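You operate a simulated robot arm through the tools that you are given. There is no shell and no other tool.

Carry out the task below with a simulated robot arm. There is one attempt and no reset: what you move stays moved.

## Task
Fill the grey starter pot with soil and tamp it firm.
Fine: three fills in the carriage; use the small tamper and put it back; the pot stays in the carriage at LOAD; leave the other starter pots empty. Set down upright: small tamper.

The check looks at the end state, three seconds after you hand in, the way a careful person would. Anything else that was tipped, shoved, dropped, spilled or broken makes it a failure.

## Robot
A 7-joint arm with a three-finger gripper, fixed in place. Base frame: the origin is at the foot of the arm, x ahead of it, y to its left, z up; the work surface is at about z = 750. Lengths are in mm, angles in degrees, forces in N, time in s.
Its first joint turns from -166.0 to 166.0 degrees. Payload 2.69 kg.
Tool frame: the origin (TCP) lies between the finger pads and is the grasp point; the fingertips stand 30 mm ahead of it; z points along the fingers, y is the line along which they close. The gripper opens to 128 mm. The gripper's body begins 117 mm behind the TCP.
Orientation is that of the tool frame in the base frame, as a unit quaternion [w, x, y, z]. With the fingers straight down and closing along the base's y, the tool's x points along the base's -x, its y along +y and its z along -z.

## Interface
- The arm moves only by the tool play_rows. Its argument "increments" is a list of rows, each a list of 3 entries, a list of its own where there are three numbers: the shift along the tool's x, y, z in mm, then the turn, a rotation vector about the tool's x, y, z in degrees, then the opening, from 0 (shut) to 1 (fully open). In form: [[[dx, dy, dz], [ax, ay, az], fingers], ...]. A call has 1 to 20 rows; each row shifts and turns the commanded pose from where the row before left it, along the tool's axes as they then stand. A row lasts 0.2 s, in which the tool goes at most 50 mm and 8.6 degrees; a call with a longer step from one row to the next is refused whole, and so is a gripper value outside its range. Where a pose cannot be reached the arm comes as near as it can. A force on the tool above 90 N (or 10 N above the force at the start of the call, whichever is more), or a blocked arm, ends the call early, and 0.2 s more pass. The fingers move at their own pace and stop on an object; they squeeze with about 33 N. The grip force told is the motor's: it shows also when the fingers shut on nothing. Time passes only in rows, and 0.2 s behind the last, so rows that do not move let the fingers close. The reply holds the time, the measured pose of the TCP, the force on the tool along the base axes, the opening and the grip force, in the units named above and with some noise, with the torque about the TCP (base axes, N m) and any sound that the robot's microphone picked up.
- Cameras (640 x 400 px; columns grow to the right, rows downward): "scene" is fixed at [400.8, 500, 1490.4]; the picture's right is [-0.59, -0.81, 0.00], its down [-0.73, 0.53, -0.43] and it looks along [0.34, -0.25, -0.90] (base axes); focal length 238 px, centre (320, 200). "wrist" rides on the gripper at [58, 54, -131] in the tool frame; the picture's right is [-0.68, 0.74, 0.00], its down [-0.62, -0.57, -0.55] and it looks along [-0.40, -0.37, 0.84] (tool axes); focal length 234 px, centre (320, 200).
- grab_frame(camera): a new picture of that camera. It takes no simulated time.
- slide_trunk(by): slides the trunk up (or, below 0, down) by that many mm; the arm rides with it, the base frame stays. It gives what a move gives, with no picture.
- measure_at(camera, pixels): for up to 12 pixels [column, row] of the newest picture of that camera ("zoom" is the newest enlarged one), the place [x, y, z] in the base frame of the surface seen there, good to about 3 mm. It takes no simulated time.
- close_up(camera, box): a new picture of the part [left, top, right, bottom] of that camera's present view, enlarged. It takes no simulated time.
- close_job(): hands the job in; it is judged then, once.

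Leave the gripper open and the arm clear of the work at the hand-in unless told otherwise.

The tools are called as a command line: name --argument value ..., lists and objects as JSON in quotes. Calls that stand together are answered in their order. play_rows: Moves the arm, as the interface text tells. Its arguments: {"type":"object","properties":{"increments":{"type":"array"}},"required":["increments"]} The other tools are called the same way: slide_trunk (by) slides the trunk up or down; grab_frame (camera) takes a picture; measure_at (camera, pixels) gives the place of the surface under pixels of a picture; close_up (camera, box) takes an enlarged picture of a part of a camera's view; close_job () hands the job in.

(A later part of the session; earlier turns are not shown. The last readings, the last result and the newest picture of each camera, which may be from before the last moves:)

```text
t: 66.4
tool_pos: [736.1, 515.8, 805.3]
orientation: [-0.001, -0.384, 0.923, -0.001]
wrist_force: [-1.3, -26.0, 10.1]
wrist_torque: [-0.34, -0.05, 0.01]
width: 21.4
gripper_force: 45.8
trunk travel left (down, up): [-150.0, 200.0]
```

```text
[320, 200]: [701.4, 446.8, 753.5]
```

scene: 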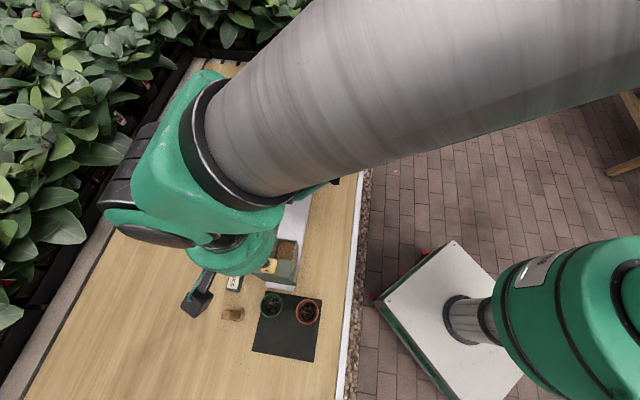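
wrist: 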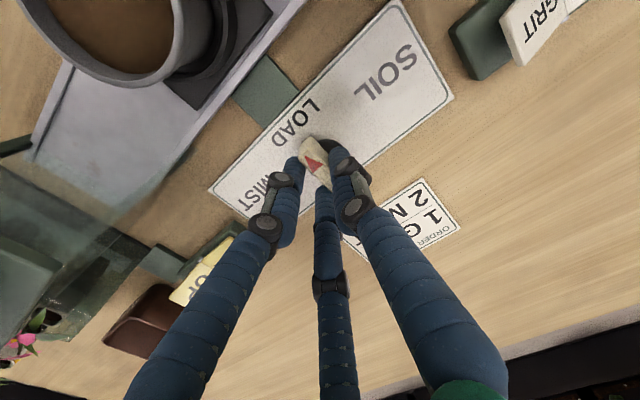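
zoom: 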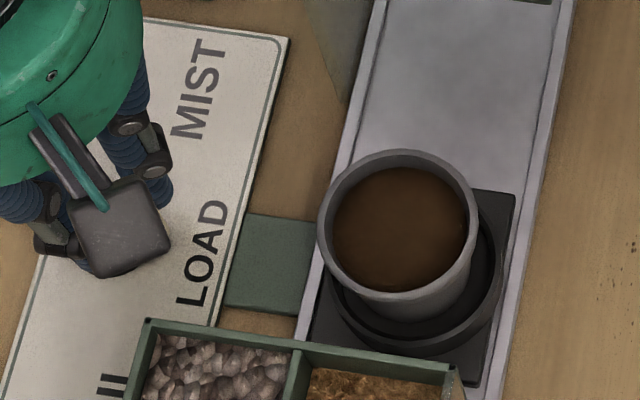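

The carriage's plate corner is back at its starting pixel (about 304.6, 219 against 304.3, 219.7), so it is at LOAD. I'll open the fingers and check the knob's angle.

play_rows --increments '[[[0, 0, 0], [0, 0, 0], 0.25], [[0, 0, 0], [0, 0, 0], 0.4], [[0, 0, 0], [0, 0, 0], 0.6], [[0, 0, 0], [0, 0, 0], 0.6]]'

play_rows --increments '[[[0, 0, -10], [0, 0, 0], 0.6], [[0, 0, -25], [0, 0, 0], 0.6], [[0, 0, -40], [0, 0, 0], 0.6], [[0, 0, -40], [0, 0, 0], 0.6], [[0, 0, -40], [0, 0, 0], 0.6], [[0, 0, -40], [0, 0, 0], 0.6], [[0, 0, -40], [0, 0, 0], 0.6], [[0, 0, 0], [0, 0, 0], 0.6]]'

grab_frame --camera "wrist"

close_up --camera "wrist" --box '[240, 40, 380, 140]'

```text
t: 67.4
tool_pos: [735.9, 518.8, 805.2]
orientation: [0.0, -0.383, 0.924, 0.0]
wrist_force: [0.7, -0.6, 0.5]
wrist_torque: [0.0, -0.01, 0.04]
width: 76.9
gripper_force: 0.0
trunk travel left (down, up): [-150.0, 200.0]
```

```text
t: 69.2
tool_pos: [734.7, 517.7, 1041.4]
orientation: [-0.001, -0.383, 0.924, 0.0]
wrist_force: [-0.8, 0.1, 0.4]
wrist_torque: [0.02, -0.02, 0.0]
width: 77.1
gripper_force: 0.0
trunk travel left (down, up): [-150.0, 200.0]
```

```text
taken
```

wrist: 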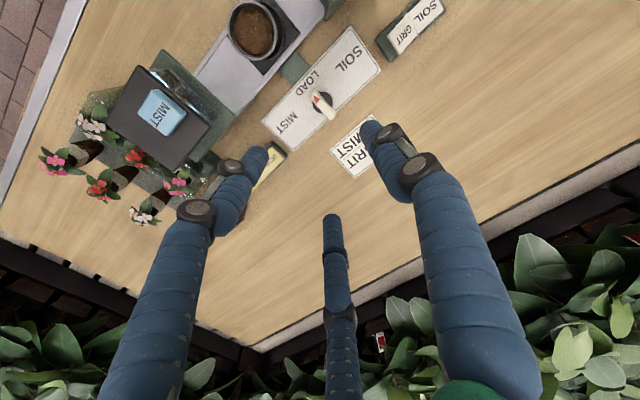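

```text
4.00 times, centred on (310, 90) of wrist
```

zoom: 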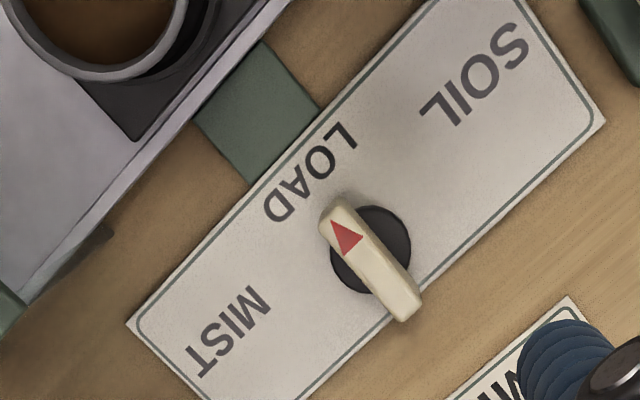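

The knob's arrow is on LOAD again. Now I'll move over the tamper (about 525, 680) at this height, and look at its handle from above.

play_rows --increments '[[[3.4, 26.3, 0], [0, 0, 5], 0.6], [[0, 30, 0], [0, 0, 0], 0.6], [[3, 30, 0], [0, 0, 0], 0.6], [[3, 30, 0], [0, 0, 0], 0.6], [[3, 30, 0], [0, 0, 0], 0.6], [[3, 30, 0], [0, 0, 0], 0.6], [[3, 30, 0], [0, 0, 0], 0.6], [[3, 30, 0], [0, 0, 0], 0.6], [[0, 20, 0], [0, 0, 0], 0.6], [[0, 0, 0], [0, 0, 0], 0.6]]'

grab_frame --camera "wrist"

close_up --camera "scene" --box '[270, 205, 310, 245]'

measure_at --camera "zoom" --pixels '[[250, 170], [200, 150], [300, 180], [240, 240], [250, 110]]'

```text
t: 71.4
tool_pos: [554.3, 700.2, 1039.8]
orientation: [0.0, -0.343, 0.939, 0.001]
wrist_force: [-0.7, -0.8, -0.1]
wrist_torque: [-0.08, -0.02, 0.0]
width: 76.7
gripper_force: 0.1
trunk travel left (down, up): [-150.0, 200.0]
```

```text
taken
```

wrist: 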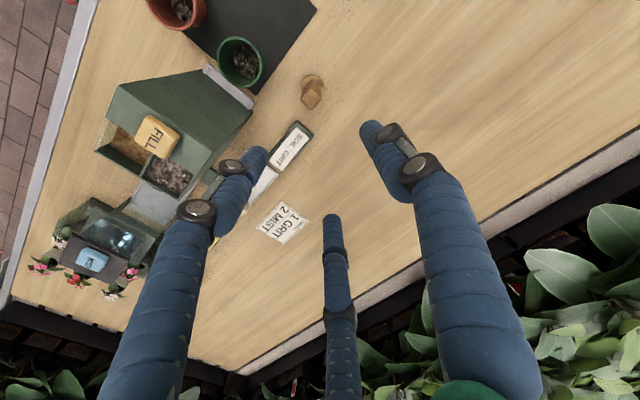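

```text
10.00 times, centred on (290, 225) of scene
```

zoom: 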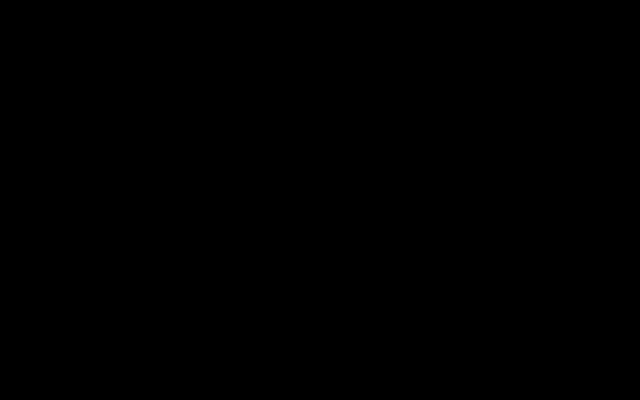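

```text
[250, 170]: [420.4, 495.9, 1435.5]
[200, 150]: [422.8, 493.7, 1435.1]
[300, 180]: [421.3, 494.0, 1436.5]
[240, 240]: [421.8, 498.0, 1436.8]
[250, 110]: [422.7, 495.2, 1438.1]
```

The arm hides the scene camera at the moment, but the wrist view shows the tamper at (312, 92). I'll zoom in on it and measure.

close_up --camera "wrist" --box '[285, 65, 345, 120]'

```text
7.27 times, centred on (315, 92) of wrist
```

zoom: 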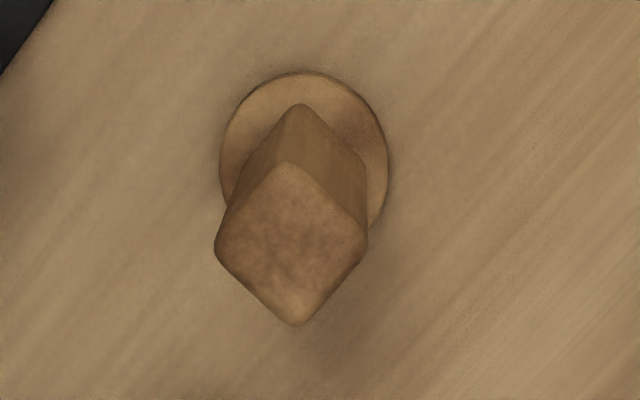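

measure_at --camera "zoom" --pixels '[[290, 245], [290, 172], [225, 245], [358, 238], [296, 315], [228, 160], [384, 165], [310, 78], [240, 110], [375, 110], [330, 350], [260, 140]]'

```text
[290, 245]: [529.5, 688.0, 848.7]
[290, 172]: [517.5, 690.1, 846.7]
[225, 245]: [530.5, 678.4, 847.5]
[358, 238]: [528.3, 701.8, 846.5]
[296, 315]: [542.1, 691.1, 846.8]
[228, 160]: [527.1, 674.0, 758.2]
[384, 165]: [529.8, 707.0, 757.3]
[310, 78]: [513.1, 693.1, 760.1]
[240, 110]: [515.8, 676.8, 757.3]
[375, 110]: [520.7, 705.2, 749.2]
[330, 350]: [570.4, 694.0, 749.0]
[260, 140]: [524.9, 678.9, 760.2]
```

The tamper stands 98 mm tall: square handle about 17.5 mm, top centre at (529.7, 690.2, 847), faces at about 49°/139°, disc about 35 mm. I'll turn to −48.8° so one finger meets a face squarely, centre over it and lower to z 895.

play_rows --increments '[[[0, 0, 0], [0, 0, -4.4], 0.6], [[0, 0, 0], [0, 0, -4.3], 0.6], [[12, 5, 0], [0, 0, 0], 0.6], [[11.7, 4.8, 0], [0, 0, 0], 0.6], [[0, 0, 40], [0, 0, 0], 0.6], [[0, 0, 40], [0, 0, 0], 0.6], [[0, 0, 40], [0, 0, 0], 0.6], [[0, 0, 25], [0, 0, 0], 0.6], [[0, 0, 0], [0, 0, 0], 0.6]]'

grab_frame --camera "wrist"

close_up --camera "wrist" --box '[270, 100, 370, 190]'

```text
t: 73.4
tool_pos: [530.9, 687.9, 896.5]
orientation: [-0.001, -0.413, 0.911, 0.001]
wrist_force: [0.3, 0.1, 0.3]
wrist_torque: [0.01, 0.02, -0.01]
width: 76.7
gripper_force: 0.1
trunk travel left (down, up): [-150.0, 200.0]
```

```text
taken
```

wrist: 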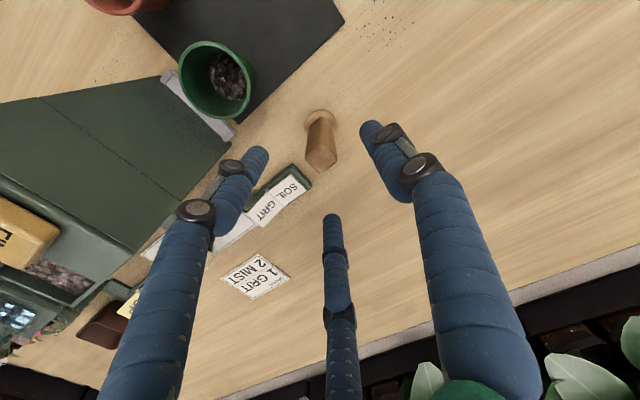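

```text
4.44 times, centred on (320, 145) of wrist
```

zoom: 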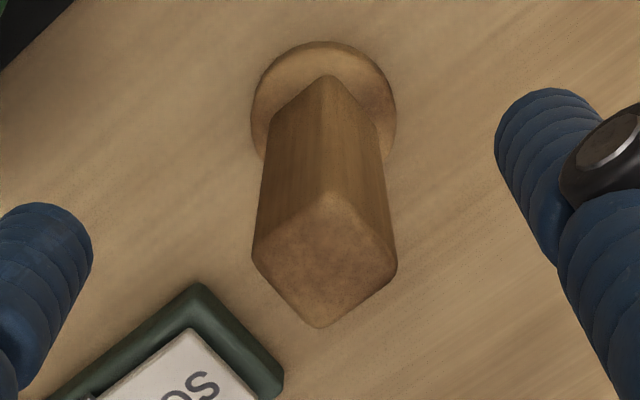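

The handle is nicely between the fingers. I'll re-measure its top face corners from this nearer view.

measure_at --camera "zoom" --pixels '[[328, 200], [260, 255], [390, 268], [317, 318], [325, 260], [255, 120], [392, 125], [325, 47], [330, 150], [290, 170], [370, 170], [230, 320]]'

```text
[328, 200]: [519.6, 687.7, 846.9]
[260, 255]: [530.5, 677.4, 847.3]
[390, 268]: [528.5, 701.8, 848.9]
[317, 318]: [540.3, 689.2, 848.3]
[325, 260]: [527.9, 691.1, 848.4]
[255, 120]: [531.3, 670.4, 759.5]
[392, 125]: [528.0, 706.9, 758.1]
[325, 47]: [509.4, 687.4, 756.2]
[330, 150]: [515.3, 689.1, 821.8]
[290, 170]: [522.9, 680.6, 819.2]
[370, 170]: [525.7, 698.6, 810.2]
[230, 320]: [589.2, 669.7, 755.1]
```

Handle centre (529.6, 689.3); the TCP is where I want it. I'll lower to z 822 and close gently.

play_rows --increments '[[[0, 0, 25], [0, 0, 0], 0.6], [[0, 0, 25], [0, 0, 0], 0.6], [[0, 0, 15], [0, 0, 0], 0.6], [[0, 0, 9], [0, 0, 0], 0.6], [[0, 0, 0], [0, 0, 0], 0.45], [[0, 0, 0], [0, 0, 0], 0.35], [[0, 0, 0], [0, 0, 0], 0.28], [[0, 0, 0], [0, 0, 0], 0.22], [[0, 0, 0], [0, 0, 0], 0.17], [[0, 0, 0], [0, 0, 0], 0.12], [[0, 0, 0], [0, 0, 0], 0.08], [[0, 0, 0], [0, 0, 0], 0.04], [[0, 0, 0], [0, 0, 0], 0.0], [[0, 0, 0], [0, 0, 0], 0.0]]'

grab_frame --camera "wrist"

close_up --camera "wrist" --box '[260, 100, 380, 200]'

```text
t: 76.4
tool_pos: [529.7, 688.4, 822.0]
orientation: [0.0, -0.414, 0.91, 0.0]
wrist_force: [0.1, -0.7, 0.1]
wrist_torque: [0.02, 0.01, 0.02]
width: 24.7
gripper_force: 33.2
trunk travel left (down, up): [-150.0, 200.0]
```

```text
taken
```

wrist: 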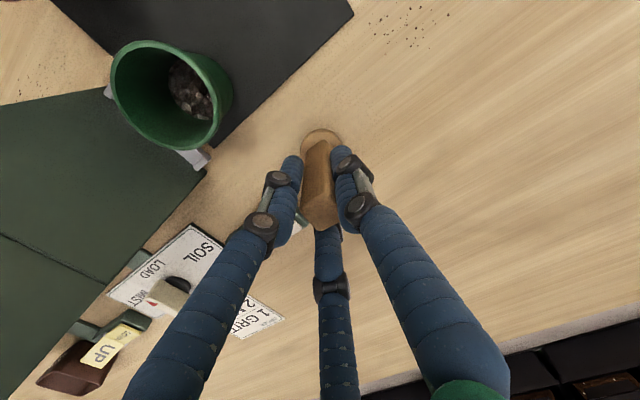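

```text
4.00 times, centred on (320, 150) of wrist
```

zoom: 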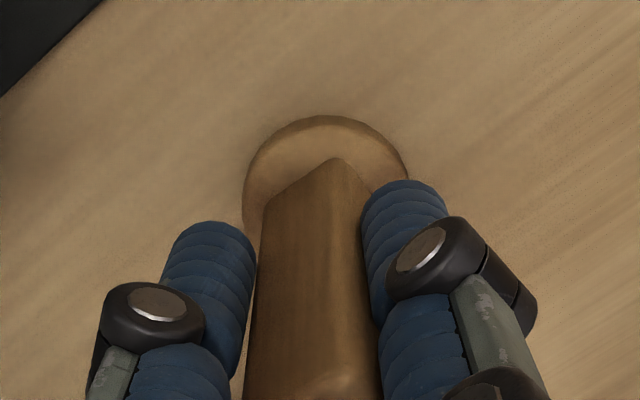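

The grip holds at 24.7 mm, 33 N, no side load. I'll lift slowly by 20 mm and check that the tamper hangs straight.

play_rows --increments '[[[0, 0, -3], [0, 0, 0], 0.0], [[0, 0, -5], [0, 0, 0], 0.0], [[0, 0, -6], [0, 0, 0], 0.0], [[0, 0, -6], [0, 0, 0], 0.0], [[0, 0, 0], [0, 0, 0], 0.0], [[0, 0, 0], [0, 0, 0], 0.0]]'

close_up --camera "wrist" --box '[260, 100, 380, 240]'

grab_frame --camera "scene"

```text
t: 77.8
tool_pos: [530.6, 687.7, 841.3]
orientation: [0.0, -0.413, 0.911, 0.0]
wrist_force: [-0.7, 0.0, -0.2]
wrist_torque: [0.02, 0.0, 0.0]
width: 25.7
gripper_force: 33.0
trunk travel left (down, up): [-150.0, 200.0]
```

```text
2.86 times, centred on (320, 170) of wrist
```

zoom: 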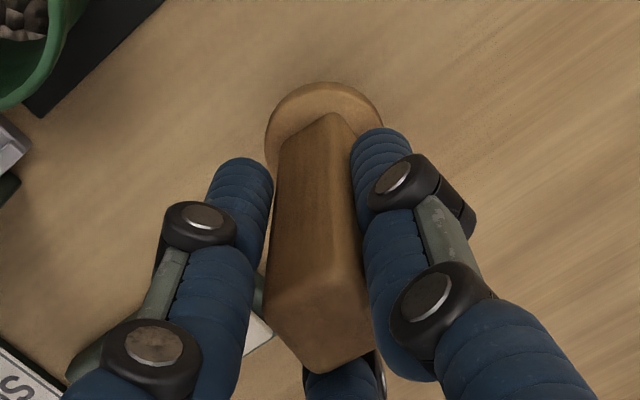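

```text
taken
```

scene: 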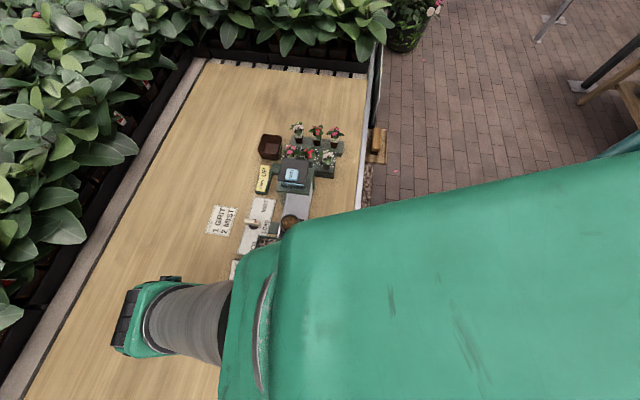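

The tamper moved with the hand. I'll measure the disc edge and the handle's top to check lift and tilt.

measure_at --camera "zoom" --pixels '[[270, 135], [325, 87], [372, 112], [300, 125], [330, 105], [320, 330], [280, 310], [345, 310], [310, 365], [320, 280], [325, 150], [320, 200]]'

```text
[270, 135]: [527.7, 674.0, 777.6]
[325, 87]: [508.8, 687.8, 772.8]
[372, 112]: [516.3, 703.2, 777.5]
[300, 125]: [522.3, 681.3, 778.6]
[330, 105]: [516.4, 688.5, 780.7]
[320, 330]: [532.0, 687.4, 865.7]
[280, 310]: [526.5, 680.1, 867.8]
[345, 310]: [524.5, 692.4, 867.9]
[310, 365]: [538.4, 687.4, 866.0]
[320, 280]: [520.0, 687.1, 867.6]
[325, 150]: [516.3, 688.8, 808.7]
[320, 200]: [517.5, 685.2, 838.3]
```

The tamper rose 20 mm and is level; its bottom is about 72 mm below the TCP. I'll lift to TCP z 1062 so its bottom clears the hopper button (947) by 40 mm.

play_rows --increments '[[[0, 0, -10], [0, 0, 0], 0.0], [[0, 0, -20], [0, 0, 0], 0.0], [[0, 0, -28], [0, 0, 0], 0.0], [[0, 0, -28], [0, 0, 0], 0.0], [[0, 0, -28], [0, 0, 0], 0.0], [[0, 0, -28], [0, 0, 0], 0.0], [[0, 0, -28], [0, 0, 0], 0.0], [[0, 0, -25], [0, 0, 0], 0.0], [[0, 0, -16], [0, 0, 0], 0.0], [[0, 0, -10], [0, 0, 0], 0.0], [[0, 0, 0], [0, 0, 0], 0.0]]'

play_rows --increments '[[[5, -10, 0], [0, 0, 0], 0.0], [[9.4, -20, 0], [0, 0, 0], 0.0], [[11.3, -25, 0], [0, 0, 0], 0.0], [[11.3, -25, 0], [0, 0, 0], 0.0], [[11.3, -25, 0], [0, 0, 0], 0.0], [[11.3, -25, 0], [0, 0, 0], 0.0], [[11.3, -25, 0], [0, 0, 0], 0.0], [[11.3, -25, 0], [0, 0, 0], 0.0], [[11.3, -25, 0], [0, 0, 0], 0.0], [[11.3, -25, 0], [0, 0, 0], 0.0], [[7.5, -17, 0], [0, 0, 0], 0.0], [[3.3, -8, 0], [0, 0, 0], 0.0], [[0, 0, 0], [0, 0, 0], 0.0]]'

grab_frame --camera "wrist"

grab_frame --camera "scene"

```text
t: 80.2
tool_pos: [529.4, 688.2, 1062.5]
orientation: [0.0, -0.413, 0.911, 0.0]
wrist_force: [0.3, 0.4, -0.6]
wrist_torque: [0.0, 0.01, 0.0]
width: 26.1
gripper_force: 33.5
trunk travel left (down, up): [-150.0, 200.0]
```

```text
t: 83.0
tool_pos: [645.9, 432.2, 1062.4]
orientation: [0.0, -0.413, 0.911, 0.001]
wrist_force: [0.1, 0.6, 0.7]
wrist_torque: [0.04, 0.05, -0.01]
width: 26.1
gripper_force: 32.4
trunk travel left (down, up): [-150.0, 200.0]
```

```text
taken
```

wrist: 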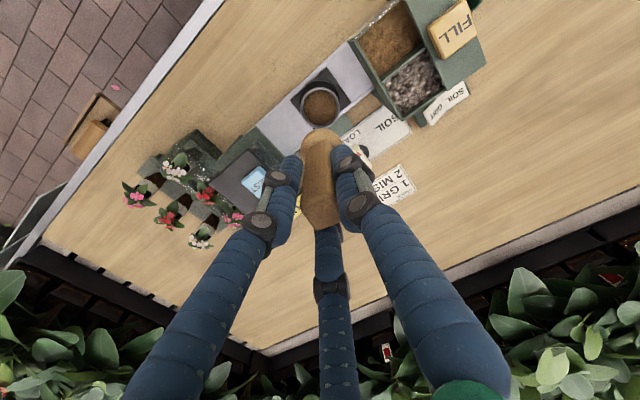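

```text
taken
```

scene: 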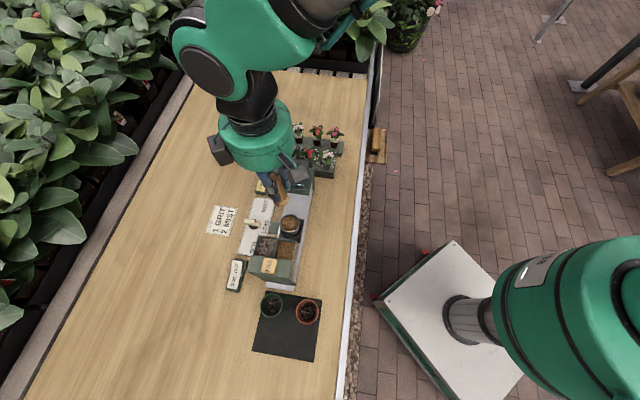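

The tamper hangs above the pot, which shows at about (321, 105). I'll zoom on both pot and disc and measure them.

close_up --camera "wrist" --box '[280, 70, 365, 140]'

```text
5.71 times, centred on (322, 105) of wrist
```

zoom: 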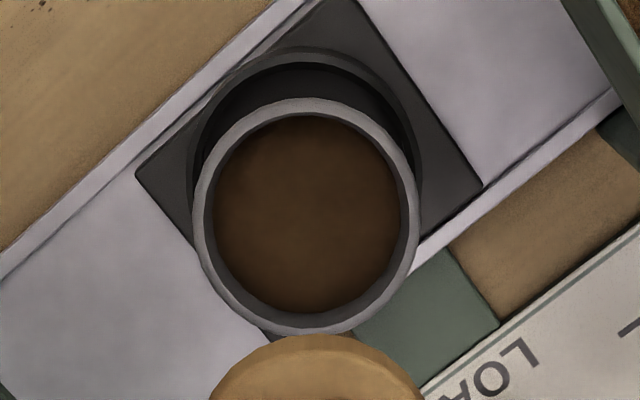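

measure_at --camera "zoom" --pixels '[[199, 215], [415, 215], [312, 105], [312, 328], [235, 135], [385, 135], [230, 295], [390, 295], [308, 210], [250, 200], [360, 200], [308, 290]]'

close_up --camera "wrist" --box '[280, 115, 360, 240]'

```text
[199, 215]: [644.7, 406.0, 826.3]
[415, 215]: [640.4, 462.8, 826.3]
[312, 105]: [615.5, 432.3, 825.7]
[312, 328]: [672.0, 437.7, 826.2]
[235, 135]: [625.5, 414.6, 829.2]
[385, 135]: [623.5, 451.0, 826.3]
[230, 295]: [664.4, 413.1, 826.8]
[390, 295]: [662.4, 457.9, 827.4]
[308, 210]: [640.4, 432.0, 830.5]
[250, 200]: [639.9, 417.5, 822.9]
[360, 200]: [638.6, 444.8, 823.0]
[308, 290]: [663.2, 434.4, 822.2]
```

```text
3.20 times, centred on (320, 178) of wrist
```

zoom: 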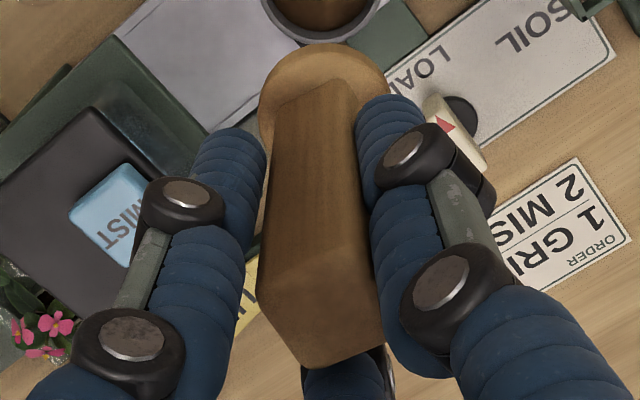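

The pot is centred at about (643.6, 434.4); its soil is heaped: about 830 in the middle, 822 at the edge, rim 826. I'll measure the disc's edge and the handle top to get the tamper's offset and tilt in the hand.

measure_at --camera "zoom" --pixels '[[262, 105], [265, 85], [325, 46], [384, 88], [300, 60], [355, 57], [325, 70], [320, 310], [270, 290], [370, 300], [315, 360], [325, 265]]'

```text
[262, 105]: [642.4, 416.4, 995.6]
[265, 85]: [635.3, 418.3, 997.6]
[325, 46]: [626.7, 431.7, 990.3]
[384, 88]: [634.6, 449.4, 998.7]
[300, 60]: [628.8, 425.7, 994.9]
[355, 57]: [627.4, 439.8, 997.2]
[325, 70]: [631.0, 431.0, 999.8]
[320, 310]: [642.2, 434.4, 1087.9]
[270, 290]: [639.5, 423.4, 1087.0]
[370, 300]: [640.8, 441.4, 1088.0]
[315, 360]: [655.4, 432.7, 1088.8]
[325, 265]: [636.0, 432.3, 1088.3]
```

The tamper hangs straight, disc centre about (645, 433). I'll shift 1.7 mm along tool y to centre on the pot and lower to TCP 915, about 10 mm above first contact.

play_rows --increments '[[[0, 1.7, 10], [0, 0, 0], 0.0], [[0, 0, 25], [0, 0, 0], 0.0], [[0, 0, 30], [0, 0, 0], 0.0], [[0, 0, 30], [0, 0, 0], 0.0], [[0, 0, 25], [0, 0, 0], 0.0], [[0, 0, 17], [0, 0, 0], 0.0], [[0, 0, 8], [0, 0, 0], 0.0], [[0, 0, 0], [0, 0, 0], 0.0]]'

close_up --camera "wrist" --box '[260, 70, 380, 180]'

close_up --camera "scene" --box '[250, 170, 330, 250]'

```text
t: 84.8
tool_pos: [643.4, 433.3, 915.6]
orientation: [0.0, -0.413, 0.911, 0.0]
wrist_force: [0.9, -0.9, -1.1]
wrist_torque: [0.01, -0.01, -0.02]
width: 26.4
gripper_force: 33.0
trunk travel left (down, up): [-150.0, 200.0]
```

```text
3.64 times, centred on (320, 125) of wrist
```

zoom: 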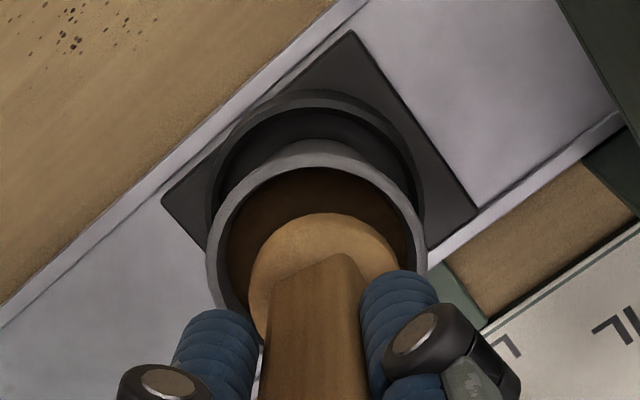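

```text
5.00 times, centred on (290, 210) of scene
```

zoom: 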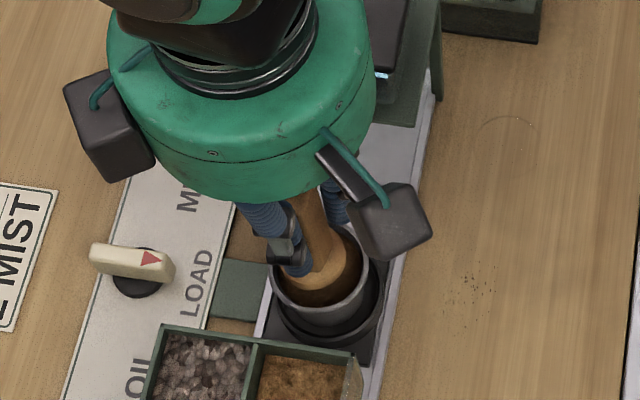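

The disc is right above the soil, centred in the rim. I'll go down slowly and feel for contact.

play_rows --increments '[[[0, 0, 3], [0, 0, 0], 0.0], [[0, 0, 3], [0, 0, 0], 0.0], [[0, 0, 2], [0, 0, 0], 0.0], [[0, 0, 2], [0, 0, 0], 0.0], [[0, 0, 0], [0, 0, 0], 0.0]]'

```text
t: 86.0
tool_pos: [643.4, 433.6, 906.5]
orientation: [0.0, -0.413, 0.911, 0.0]
wrist_force: [0.5, -0.5, -0.6]
wrist_torque: [0.01, 0.02, -0.04]
width: 25.9
gripper_force: 33.0
trunk travel left (down, up): [-150.0, 200.0]
```

No contact at 906.5. Continuing in 2 mm rows.

play_rows --increments '[[[0, 0, 2], [0, 0, 0], 0.0], [[0, 0, 2], [0, 0, 0], 0.0], [[0, 0, 2], [0, 0, 0], 0.0], [[0, 0, 0], [0, 0, 0], 0.0]]'

```text
t: 87.0
tool_pos: [644.0, 434.7, 900.4]
orientation: [0.001, -0.413, 0.911, 0.0]
wrist_force: [0.0, -1.0, -1.2]
wrist_torque: [-0.01, 0.01, -0.01]
width: 26.5
gripper_force: 33.0
trunk travel left (down, up): [-150.0, 200.0]
```

Still no force at 900.4 (disc bottom about 827). Continuing.

play_rows --increments '[[[0, 0, 2], [0, 0, 0], 0.0], [[0, 0, 2], [0, 0, 0], 0.0], [[0, 0, 0], [0, 0, 0], 0.0]]'

play_rows --increments '[[[0, 0, 2], [0, 0, 0], 0.0], [[0, 0, 0], [0, 0, 0], 0.0]]'

close_up --camera "wrist" --box '[260, 90, 380, 180]'

```text
t: 87.8
tool_pos: [644.4, 434.2, 897.2]
orientation: [0.0, -0.413, 0.911, 0.0]
wrist_force: [-0.1, -0.1, -0.9]
wrist_torque: [-0.02, 0.01, 0.0]
width: 26.2
gripper_force: 33.1
trunk travel left (down, up): [-150.0, 200.0]
```

```text
t: 88.4
tool_pos: [644.3, 432.8, 895.5]
orientation: [0.0, -0.414, 0.91, -0.001]
wrist_force: [0.3, -0.1, -1.7]
wrist_torque: [-0.01, -0.02, 0.02]
width: 26.1
gripper_force: 32.9
trunk travel left (down, up): [-150.0, 200.0]
```

```text
4.44 times, centred on (320, 135) of wrist
```

zoom: 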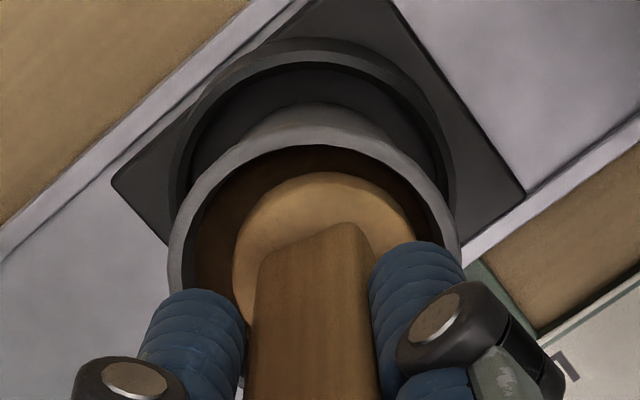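

The disc is inside the rim now. I'll continue in small steps with force readings.

play_rows --increments '[[[0, 0, 1.5], [0, 0, 0], 0.0], [[0, 0, 1.5], [0, 0, 0], 0.0], [[0, 0, 0], [0, 0, 0], 0.0]]'

play_rows --increments '[[[0, 0, 1.5], [0, 0, 0], 0.0], [[0, 0, 1.5], [0, 0, 0], 0.0], [[0, 0, 0], [0, 0, 0], 0.0]]'

```text
t: 89.2
tool_pos: [644.0, 434.0, 892.8]
orientation: [0.0, -0.413, 0.911, 0.0]
wrist_force: [0.4, 0.3, 0.0]
wrist_torque: [-0.01, 0.02, 0.0]
width: 26.2
gripper_force: 32.8
trunk travel left (down, up): [-150.0, 200.0]
```

```text
t: 90.0
tool_pos: [643.8, 433.3, 889.5]
orientation: [0.0, -0.413, 0.911, 0.0]
wrist_force: [0.5, 0.5, -1.0]
wrist_torque: [0.02, 0.0, 0.0]
width: 26.3
gripper_force: 33.0
trunk travel left (down, up): [-150.0, 200.0]
```

close_up --camera "wrist" --box '[270, 90, 370, 165]'

close_up --camera "scene" --box '[270, 195, 320, 245]'

```text
5.33 times, centred on (320, 128) of wrist
```

zoom: 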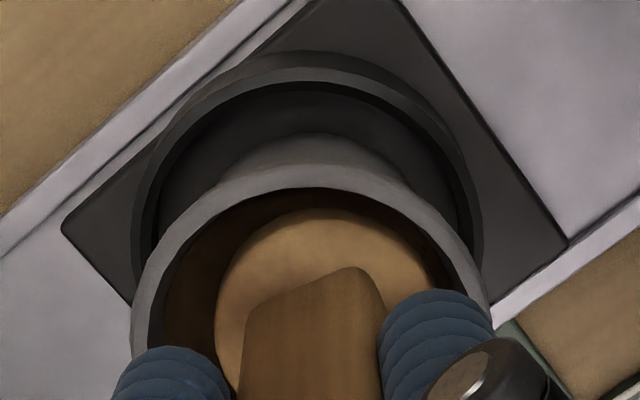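

```text
8.00 times, centred on (295, 220) of scene
```

zoom: 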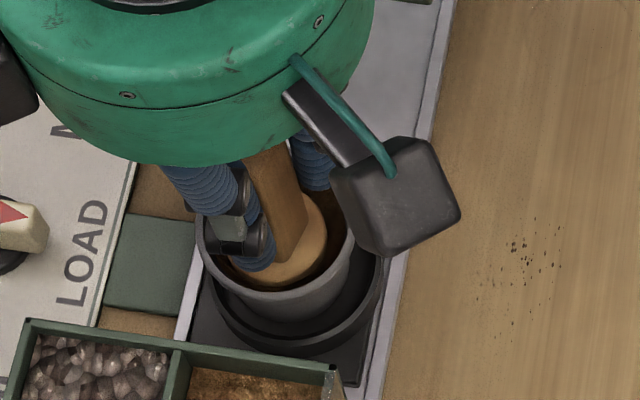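

I'll measure the disc's top and the soil around it to see where the disc is relative to the soil.

close_up --camera "wrist" --box '[270, 90, 370, 165]'

measure_at --camera "zoom" --pixels '[[290, 240], [310, 225], [240, 290], [190, 290], [200, 260], [300, 197], [180, 330], [420, 240], [300, 175], [150, 300]]'

```text
5.33 times, centred on (320, 128) of wrist
```

zoom: 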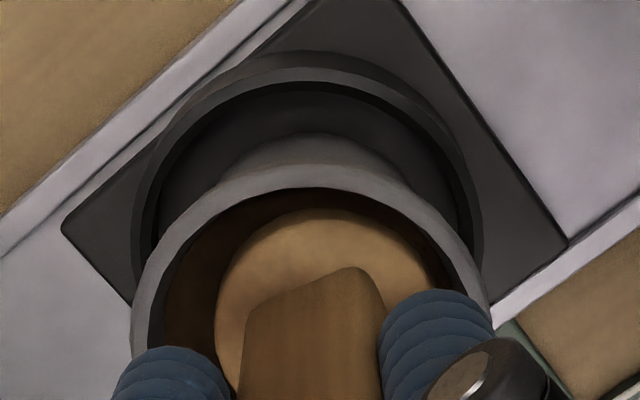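

```text
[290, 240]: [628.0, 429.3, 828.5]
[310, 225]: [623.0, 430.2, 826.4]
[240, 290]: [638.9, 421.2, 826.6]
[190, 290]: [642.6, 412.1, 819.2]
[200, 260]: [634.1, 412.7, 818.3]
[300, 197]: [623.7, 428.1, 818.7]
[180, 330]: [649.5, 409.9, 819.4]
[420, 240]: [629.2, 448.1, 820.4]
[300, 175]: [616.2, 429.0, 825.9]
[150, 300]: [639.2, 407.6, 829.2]
```

The disc's bottom is near 817.5 and the soil around it at about 819, slightly lower than before. I'll keep pressing gently and watch the force.

play_rows --increments '[[[0, 0, 1.5], [0, 0, 0], 0.0], [[0, 0, 1.5], [0, 0, 0], 0.0], [[0, 0, 0], [0, 0, 0], 0.0]]'

play_rows --increments '[[[0, 0, 1.5], [0, 0, 0], 0.0], [[0, 0, 0], [0, 0, 0], 0.0]]'

close_up --camera "wrist" --box '[270, 90, 370, 165]'

measure_at --camera "zoom" --pixels '[[290, 240], [310, 225], [240, 290], [190, 290], [200, 260], [300, 197], [180, 330], [420, 240], [300, 165], [150, 300]]'

```text
t: 90.8
tool_pos: [644.7, 434.9, 888.0]
orientation: [0.002, -0.413, 0.911, 0.001]
wrist_force: [-3.0, -2.5, 22.0]
wrist_torque: [-0.16, 0.24, 0.02]
width: 26.5
gripper_force: 32.7
trunk travel left (down, up): [-150.0, 200.0]
```

```text
t: 91.4
tool_pos: [643.9, 433.9, 886.5]
orientation: [0.001, -0.413, 0.911, 0.0]
wrist_force: [0.3, -0.9, 35.9]
wrist_torque: [-0.09, 0.21, 0.06]
width: 26.3
gripper_force: 33.1
trunk travel left (down, up): [-150.0, 200.0]
```

```text
5.33 times, centred on (320, 128) of wrist
```

zoom: 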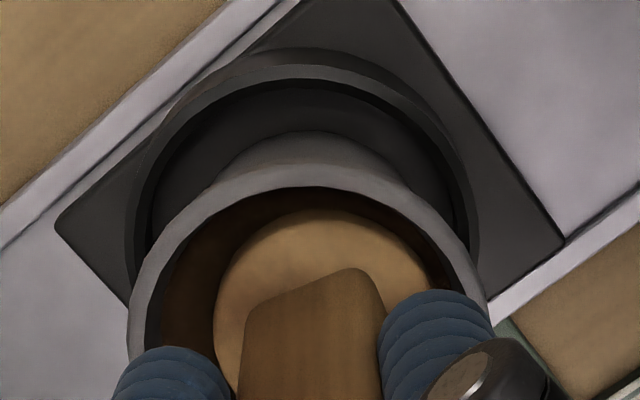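

```text
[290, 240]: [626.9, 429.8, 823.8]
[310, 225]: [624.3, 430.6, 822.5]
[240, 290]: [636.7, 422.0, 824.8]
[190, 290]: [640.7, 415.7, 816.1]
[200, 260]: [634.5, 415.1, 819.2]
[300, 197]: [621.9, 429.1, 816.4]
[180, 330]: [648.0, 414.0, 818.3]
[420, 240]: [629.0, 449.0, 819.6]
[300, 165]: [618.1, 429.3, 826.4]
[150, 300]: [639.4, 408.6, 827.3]
```

Contact: the force rises to 22 then 36 N. I'll press a little more to about 55–60 N and hold briefly.

play_rows --increments '[[[0, 0, 1.5], [0, 0, 0], 0.0], [[0, 0, 0], [0, 0, 0], 0.0], [[0, 0, 0], [0, 0, 0], 0.0]]'

```text
t: 92.2
tool_pos: [643.9, 434.6, 883.1]
orientation: [0.001, -0.414, 0.91, 0.0]
wrist_force: [2.4, 2.8, 37.6]
wrist_torque: [0.09, 0.01, 0.05]
width: 26.5
gripper_force: 32.5
trunk travel left (down, up): [-150.0, 200.0]
```

The force stays at 37 N while the TCP moved down 3 mm: either the soil gives or the handle slips in the fingers. I'll measure the handle's top and the disc to tell.

close_up --camera "wrist" --box '[260, 90, 380, 240]'

measure_at --camera "zoom" --pixels '[[320, 320], [290, 310], [350, 310], [315, 355], [320, 290], [300, 120], [310, 110], [280, 140], [255, 130], [260, 115], [315, 100]]'

```text
2.67 times, centred on (320, 165) of wrist
```

zoom: 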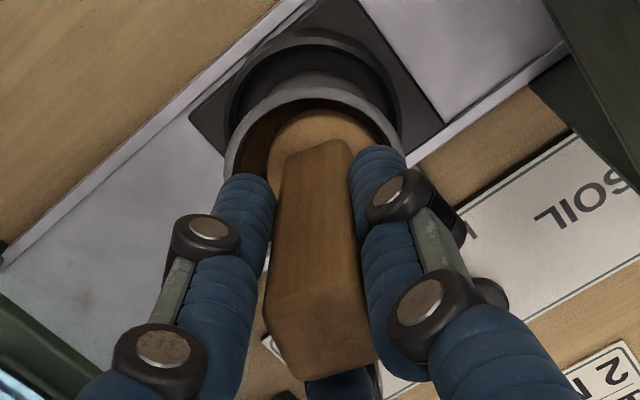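

```text
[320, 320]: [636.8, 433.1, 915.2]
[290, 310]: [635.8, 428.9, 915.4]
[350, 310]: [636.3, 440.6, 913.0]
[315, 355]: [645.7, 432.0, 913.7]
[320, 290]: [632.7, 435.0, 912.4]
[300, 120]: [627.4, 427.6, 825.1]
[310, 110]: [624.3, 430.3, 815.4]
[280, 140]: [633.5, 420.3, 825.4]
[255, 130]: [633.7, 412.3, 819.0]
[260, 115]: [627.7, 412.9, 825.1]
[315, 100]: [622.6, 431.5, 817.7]
```

The handle slipped about 5.5 mm in the fingers, so about 37 N is what the grip can pass on; the disc's bottom is at about 816.5. I'll lift the tamper 60 mm and look at the soil.

play_rows --increments '[[[0, 0, -3], [0, 0, 0], 0.0], [[0, 0, -7], [0, 0, 0], 0.0], [[0, 0, -15], [0, 0, 0], 0.0], [[0, 0, -20], [0, 0, 0], 0.0], [[0, 0, -15], [0, 0, 0], 0.0], [[0, 0, 0], [0, 0, 0], 0.0]]'

close_up --camera "wrist" --box '[270, 60, 370, 140]'

close_up --camera "scene" --box '[265, 200, 315, 245]'

```text
t: 93.6
tool_pos: [642.6, 432.4, 945.0]
orientation: [0.0, -0.414, 0.91, 0.0]
wrist_force: [-0.1, -0.3, -0.2]
wrist_torque: [0.0, -0.01, -0.01]
width: 25.8
gripper_force: 33.1
trunk travel left (down, up): [-150.0, 200.0]
```

```text
5.00 times, centred on (320, 100) of wrist
```

zoom: 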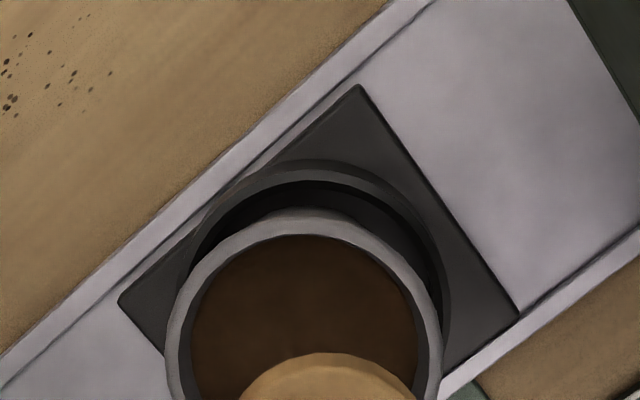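

```text
8.89 times, centred on (290, 222) of scene
```

zoom: 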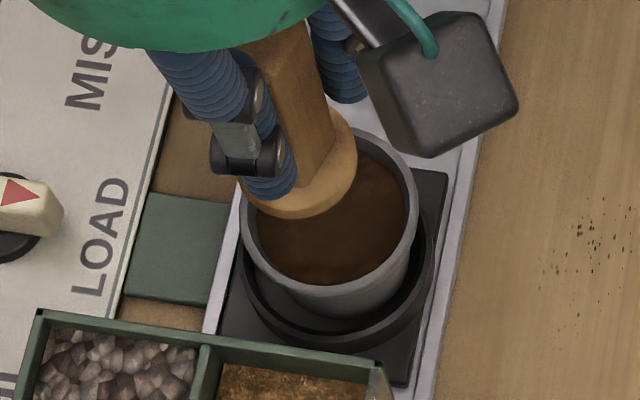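

measure_at --camera "zoom" --pixels '[[330, 230], [300, 250], [280, 250], [370, 240], [385, 210], [330, 270], [350, 180], [400, 190]]'

close_up --camera "wrist" --box '[270, 60, 370, 140]'

measure_at --camera "zoom" --pixels '[[310, 260], [250, 300], [310, 320], [370, 300], [220, 340], [300, 225], [185, 330], [425, 320]]'

```text
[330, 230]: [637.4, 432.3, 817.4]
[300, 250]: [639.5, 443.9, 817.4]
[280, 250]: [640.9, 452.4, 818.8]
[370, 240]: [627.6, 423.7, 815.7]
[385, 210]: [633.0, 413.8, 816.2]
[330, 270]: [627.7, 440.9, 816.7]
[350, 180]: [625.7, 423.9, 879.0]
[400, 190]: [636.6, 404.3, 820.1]
```

```text
5.00 times, centred on (320, 100) of wrist
```

zoom: 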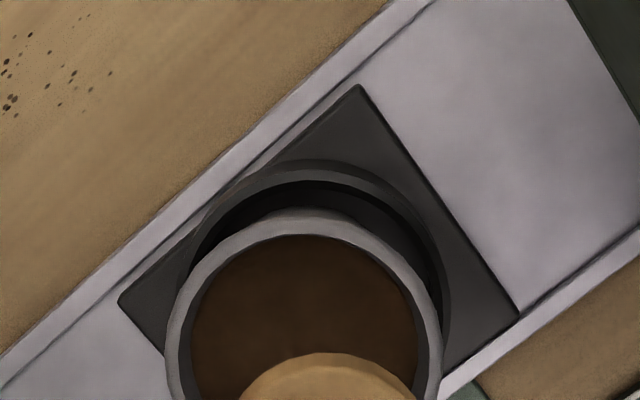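

```text
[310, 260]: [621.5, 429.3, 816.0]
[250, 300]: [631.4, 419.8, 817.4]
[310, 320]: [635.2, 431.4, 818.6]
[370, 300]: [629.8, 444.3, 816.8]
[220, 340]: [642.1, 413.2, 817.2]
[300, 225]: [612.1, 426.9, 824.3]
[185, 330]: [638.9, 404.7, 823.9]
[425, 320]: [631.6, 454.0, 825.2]
```

The soil surface is now flat at about 817 (it was heaped from 822 to 830), darker and pressed. I'll tamp a second time to make sure it is firm: down to near contact first.

play_rows --increments '[[[0.7, 1.0, 15], [0, 0, 0], 0.0], [[0, 0, 20], [0, 0, 0], 0.0], [[0, 0, 15], [0, 0, 0], 0.0], [[0, 0, 6], [0, 0, 0], 0.0], [[0, 0, 2], [0, 0, 0], 0.0], [[0, 0, 1.5], [0, 0, 0], 0.0], [[0, 0, 0], [0, 0, 0], 0.0]]'

```text
t: 95.2
tool_pos: [643.8, 434.4, 885.8]
orientation: [0.001, -0.413, 0.911, 0.0]
wrist_force: [-2.7, -2.0, 19.0]
wrist_torque: [-0.17, 0.29, 0.02]
width: 25.8
gripper_force: 33.1
trunk travel left (down, up): [-150.0, 200.0]
```

Contact again at TCP 885.8 with 19 N, so the soil did not sink further. I'll press 2 mm more and hold about a second.

play_rows --increments '[[[0, 0, 1], [0, 0, 0], 0.0], [[0, 0, 0.7], [0, 0, 0], 0.0], [[0, 0, 0], [0, 0, 0], 0.0], [[0, 0, 0], [0, 0, 0], 0.0], [[0, 0, 0], [0, 0, 0], 0.0], [[0, 0, 0], [0, 0, 0], 0.0]]'

```text
t: 96.6
tool_pos: [643.3, 434.5, 884.0]
orientation: [0.002, -0.414, 0.91, 0.001]
wrist_force: [2.5, 0.8, 37.6]
wrist_torque: [-0.06, 0.17, 0.08]
width: 26.0
gripper_force: 32.9
trunk travel left (down, up): [-150.0, 200.0]
```

Held at 37.6 N without yielding. I'll lift clear to about TCP 945 and check the surface again.

play_rows --increments '[[[0, 0, -3], [0, 0, 0], 0.0], [[0, 0, -8], [0, 0, 0], 0.0], [[0, 0, -20], [0, 0, 0], 0.0], [[0, 0, -25], [0, 0, 0], 0.0], [[0, 0, -6], [0, 0, 0], 0.0], [[0, 0, 0], [0, 0, 0], 0.0]]'

close_up --camera "wrist" --box '[270, 60, 370, 140]'

measure_at --camera "zoom" --pixels '[[310, 260], [250, 300], [310, 320], [370, 300], [220, 340], [270, 280], [350, 280]]'

close_up --camera "wrist" --box '[260, 90, 380, 240]'

```text
t: 98.0
tool_pos: [640.4, 434.3, 943.3]
orientation: [0.001, -0.413, 0.911, 0.0]
wrist_force: [-0.1, 0.1, -0.3]
wrist_torque: [0.01, -0.02, -0.01]
width: 26.5
gripper_force: 32.8
trunk travel left (down, up): [-150.0, 200.0]
```

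```text
5.00 times, centred on (320, 100) of wrist
```

zoom: 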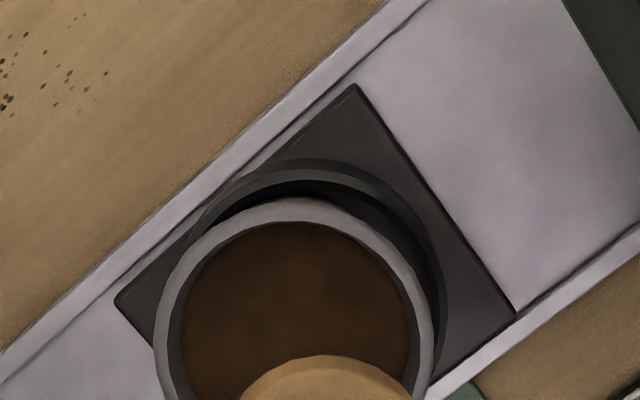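

```text
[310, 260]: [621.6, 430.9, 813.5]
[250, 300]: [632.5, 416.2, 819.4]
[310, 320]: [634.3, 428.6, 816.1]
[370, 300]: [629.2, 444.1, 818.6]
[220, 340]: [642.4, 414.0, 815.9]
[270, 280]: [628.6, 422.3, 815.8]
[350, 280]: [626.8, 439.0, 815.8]
```

```text
2.67 times, centred on (320, 165) of wrist
```

zoom: 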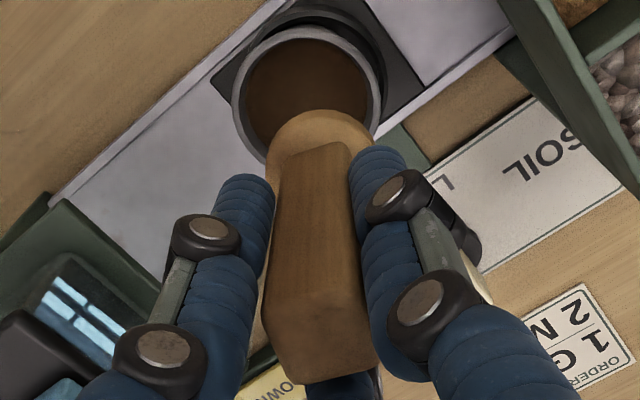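

Soil is flat at about 816. The pot looks shifted a little in its ring compared with before, so I'll measure its rim for position and level.

measure_at --camera "zoom" --pixels '[[235, 95], [381, 95], [308, 27], [262, 45], [355, 45], [250, 145], [380, 120], [308, 70], [300, 5], [408, 75]]'

close_up --camera "wrist" --box '[280, 75, 380, 150]'

close_up --camera "scene" --box '[265, 200, 315, 245]'

```text
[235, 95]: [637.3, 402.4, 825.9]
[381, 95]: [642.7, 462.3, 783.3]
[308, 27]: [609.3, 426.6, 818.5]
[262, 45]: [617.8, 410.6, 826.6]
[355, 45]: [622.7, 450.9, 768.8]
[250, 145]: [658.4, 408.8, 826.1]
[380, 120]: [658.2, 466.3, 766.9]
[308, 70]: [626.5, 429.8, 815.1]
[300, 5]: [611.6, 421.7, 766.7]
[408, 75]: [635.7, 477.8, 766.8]
```

```text
5.33 times, centred on (330, 112) of wrist
```

zoom: 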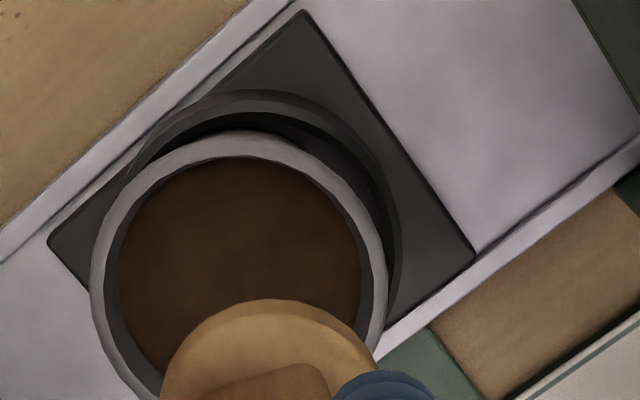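

```text
8.89 times, centred on (290, 222) of scene
```

zoom: 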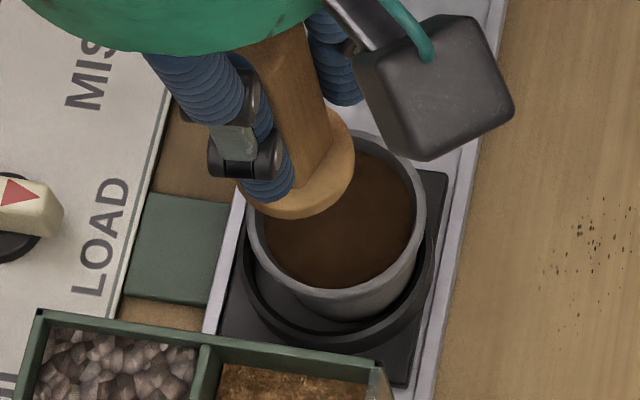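

The pot is level and still seated inside the ring, displaced by only a few mm. The soil is flat and firm, so tamping is done. I'll lift the tamper straight up 118 mm to the travel height.

play_rows --increments '[[[0, 0, -10], [0, 0, 0], 0.0], [[0, 0, -25], [0, 0, 0], 0.0], [[0, 0, -30], [0, 0, 0], 0.0], [[0, 0, -30], [0, 0, 0], 0.0], [[0, 0, -23], [0, 0, 0], 0.0], [[0, 0, 0], [0, 0, 0], 0.0]]'

close_up --camera "wrist" --box '[280, 65, 360, 135]'

measure_at --camera "zoom" --pixels '[[320, 200], [300, 180], [340, 180], [280, 220], [360, 220]]'

```text
t: 99.4
tool_pos: [642.7, 435.0, 1063.9]
orientation: [0.001, -0.413, 0.911, 0.0]
wrist_force: [-0.3, 0.0, -0.6]
wrist_torque: [0.02, -0.03, 0.01]
width: 26.0
gripper_force: 32.9
trunk travel left (down, up): [-150.0, 200.0]
```

```text
5.71 times, centred on (320, 100) of wrist
```

zoom: 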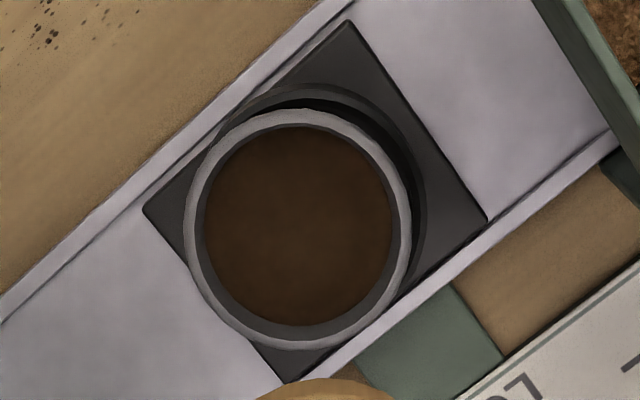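

```text
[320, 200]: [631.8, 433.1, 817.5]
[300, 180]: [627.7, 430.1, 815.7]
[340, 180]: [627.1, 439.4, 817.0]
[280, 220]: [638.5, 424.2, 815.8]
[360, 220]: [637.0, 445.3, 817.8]
```

The pot looks more displaced in its ring than I thought. I'll measure its rim and ring again from here.

measure_at --camera "zoom" --pixels '[[190, 230], [408, 228], [302, 114], [298, 343], [222, 150], [380, 150], [220, 310], [380, 310], [150, 211], [480, 220], [345, 28], [418, 190]]'

```text
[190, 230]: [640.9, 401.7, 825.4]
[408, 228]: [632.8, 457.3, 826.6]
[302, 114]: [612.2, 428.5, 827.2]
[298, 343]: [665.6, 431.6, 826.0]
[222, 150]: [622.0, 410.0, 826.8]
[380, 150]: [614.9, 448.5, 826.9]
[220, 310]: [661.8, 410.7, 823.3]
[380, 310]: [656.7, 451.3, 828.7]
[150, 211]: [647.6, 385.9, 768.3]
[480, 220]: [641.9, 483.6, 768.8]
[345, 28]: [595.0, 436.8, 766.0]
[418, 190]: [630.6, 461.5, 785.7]
```

The rim centre is (638.4, 430) against the seat centre (644.8, 434.8): level, but about 8 mm off-centre. I'll put the tamper back first, then recentre the pot. Travelling back over the tamper's place along the reverse path.

play_rows --increments '[[[-4.5, 10, 0], [0, 0, 0], 0.0], [[-9.4, 20, 0], [0, 0, 0], 0.0], [[-11.5, 25, 0], [0, 0, 0], 0.0], [[-11.5, 25, 0], [0, 0, 0], 0.0], [[-11.5, 25, 0], [0, 0, 0], 0.0], [[-11.5, 25, 0], [0, 0, 0], 0.0], [[-11.5, 25, 0], [0, 0, 0], 0.0], [[-11.5, 25, 0], [0, 0, 0], 0.0], [[-11.5, 25, 0], [0, 0, 0], 0.0], [[-11.5, 25, 0], [0, 0, 0], 0.0], [[-7.5, 15, 0], [0, 0, 0], 0.0], [[-2.9, 7, 0], [0, 0, 0], 0.0], [[0, 0, 0], [0, 0, 0], 0.0]]'

grab_frame --camera "wrist"

close_up --camera "wrist" --box '[260, 110, 380, 240]'

```text
t: 102.2
tool_pos: [529.2, 688.9, 1061.9]
orientation: [0.0, -0.414, 0.91, 0.0]
wrist_force: [0.1, -0.8, 0.1]
wrist_torque: [0.0, -0.01, -0.01]
width: 26.1
gripper_force: 32.9
trunk travel left (down, up): [-150.0, 200.0]
```

```text
taken
```

wrist: 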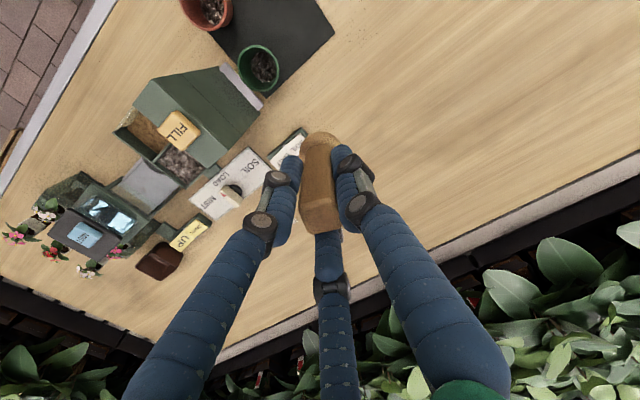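

```text
3.08 times, centred on (320, 175) of wrist
```

zoom: 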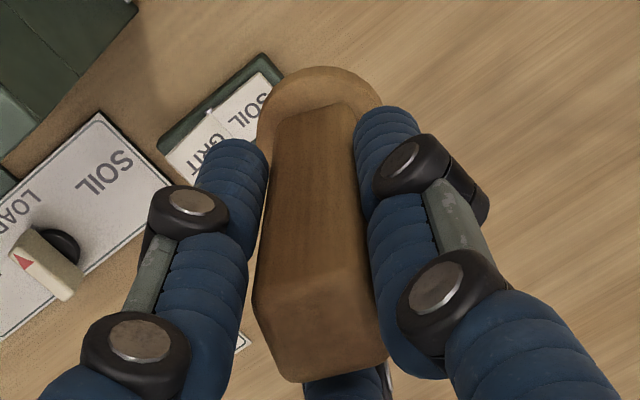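

The tamper is over its old place. I'll measure its disc and top to check tilt and how far it reaches below the hand.

measure_at --camera "zoom" --pixels '[[262, 125], [318, 69], [372, 90], [290, 85], [345, 80], [318, 90], [320, 330], [265, 310], [370, 320], [310, 375], [320, 290], [320, 180]]'

```text
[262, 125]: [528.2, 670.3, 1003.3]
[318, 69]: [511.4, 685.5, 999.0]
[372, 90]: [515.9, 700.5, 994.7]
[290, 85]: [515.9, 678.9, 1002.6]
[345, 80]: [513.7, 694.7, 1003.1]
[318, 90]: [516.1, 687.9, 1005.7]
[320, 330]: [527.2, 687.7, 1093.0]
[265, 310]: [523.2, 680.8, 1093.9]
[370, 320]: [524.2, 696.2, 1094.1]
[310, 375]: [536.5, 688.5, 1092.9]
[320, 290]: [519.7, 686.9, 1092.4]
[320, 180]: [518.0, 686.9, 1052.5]
```

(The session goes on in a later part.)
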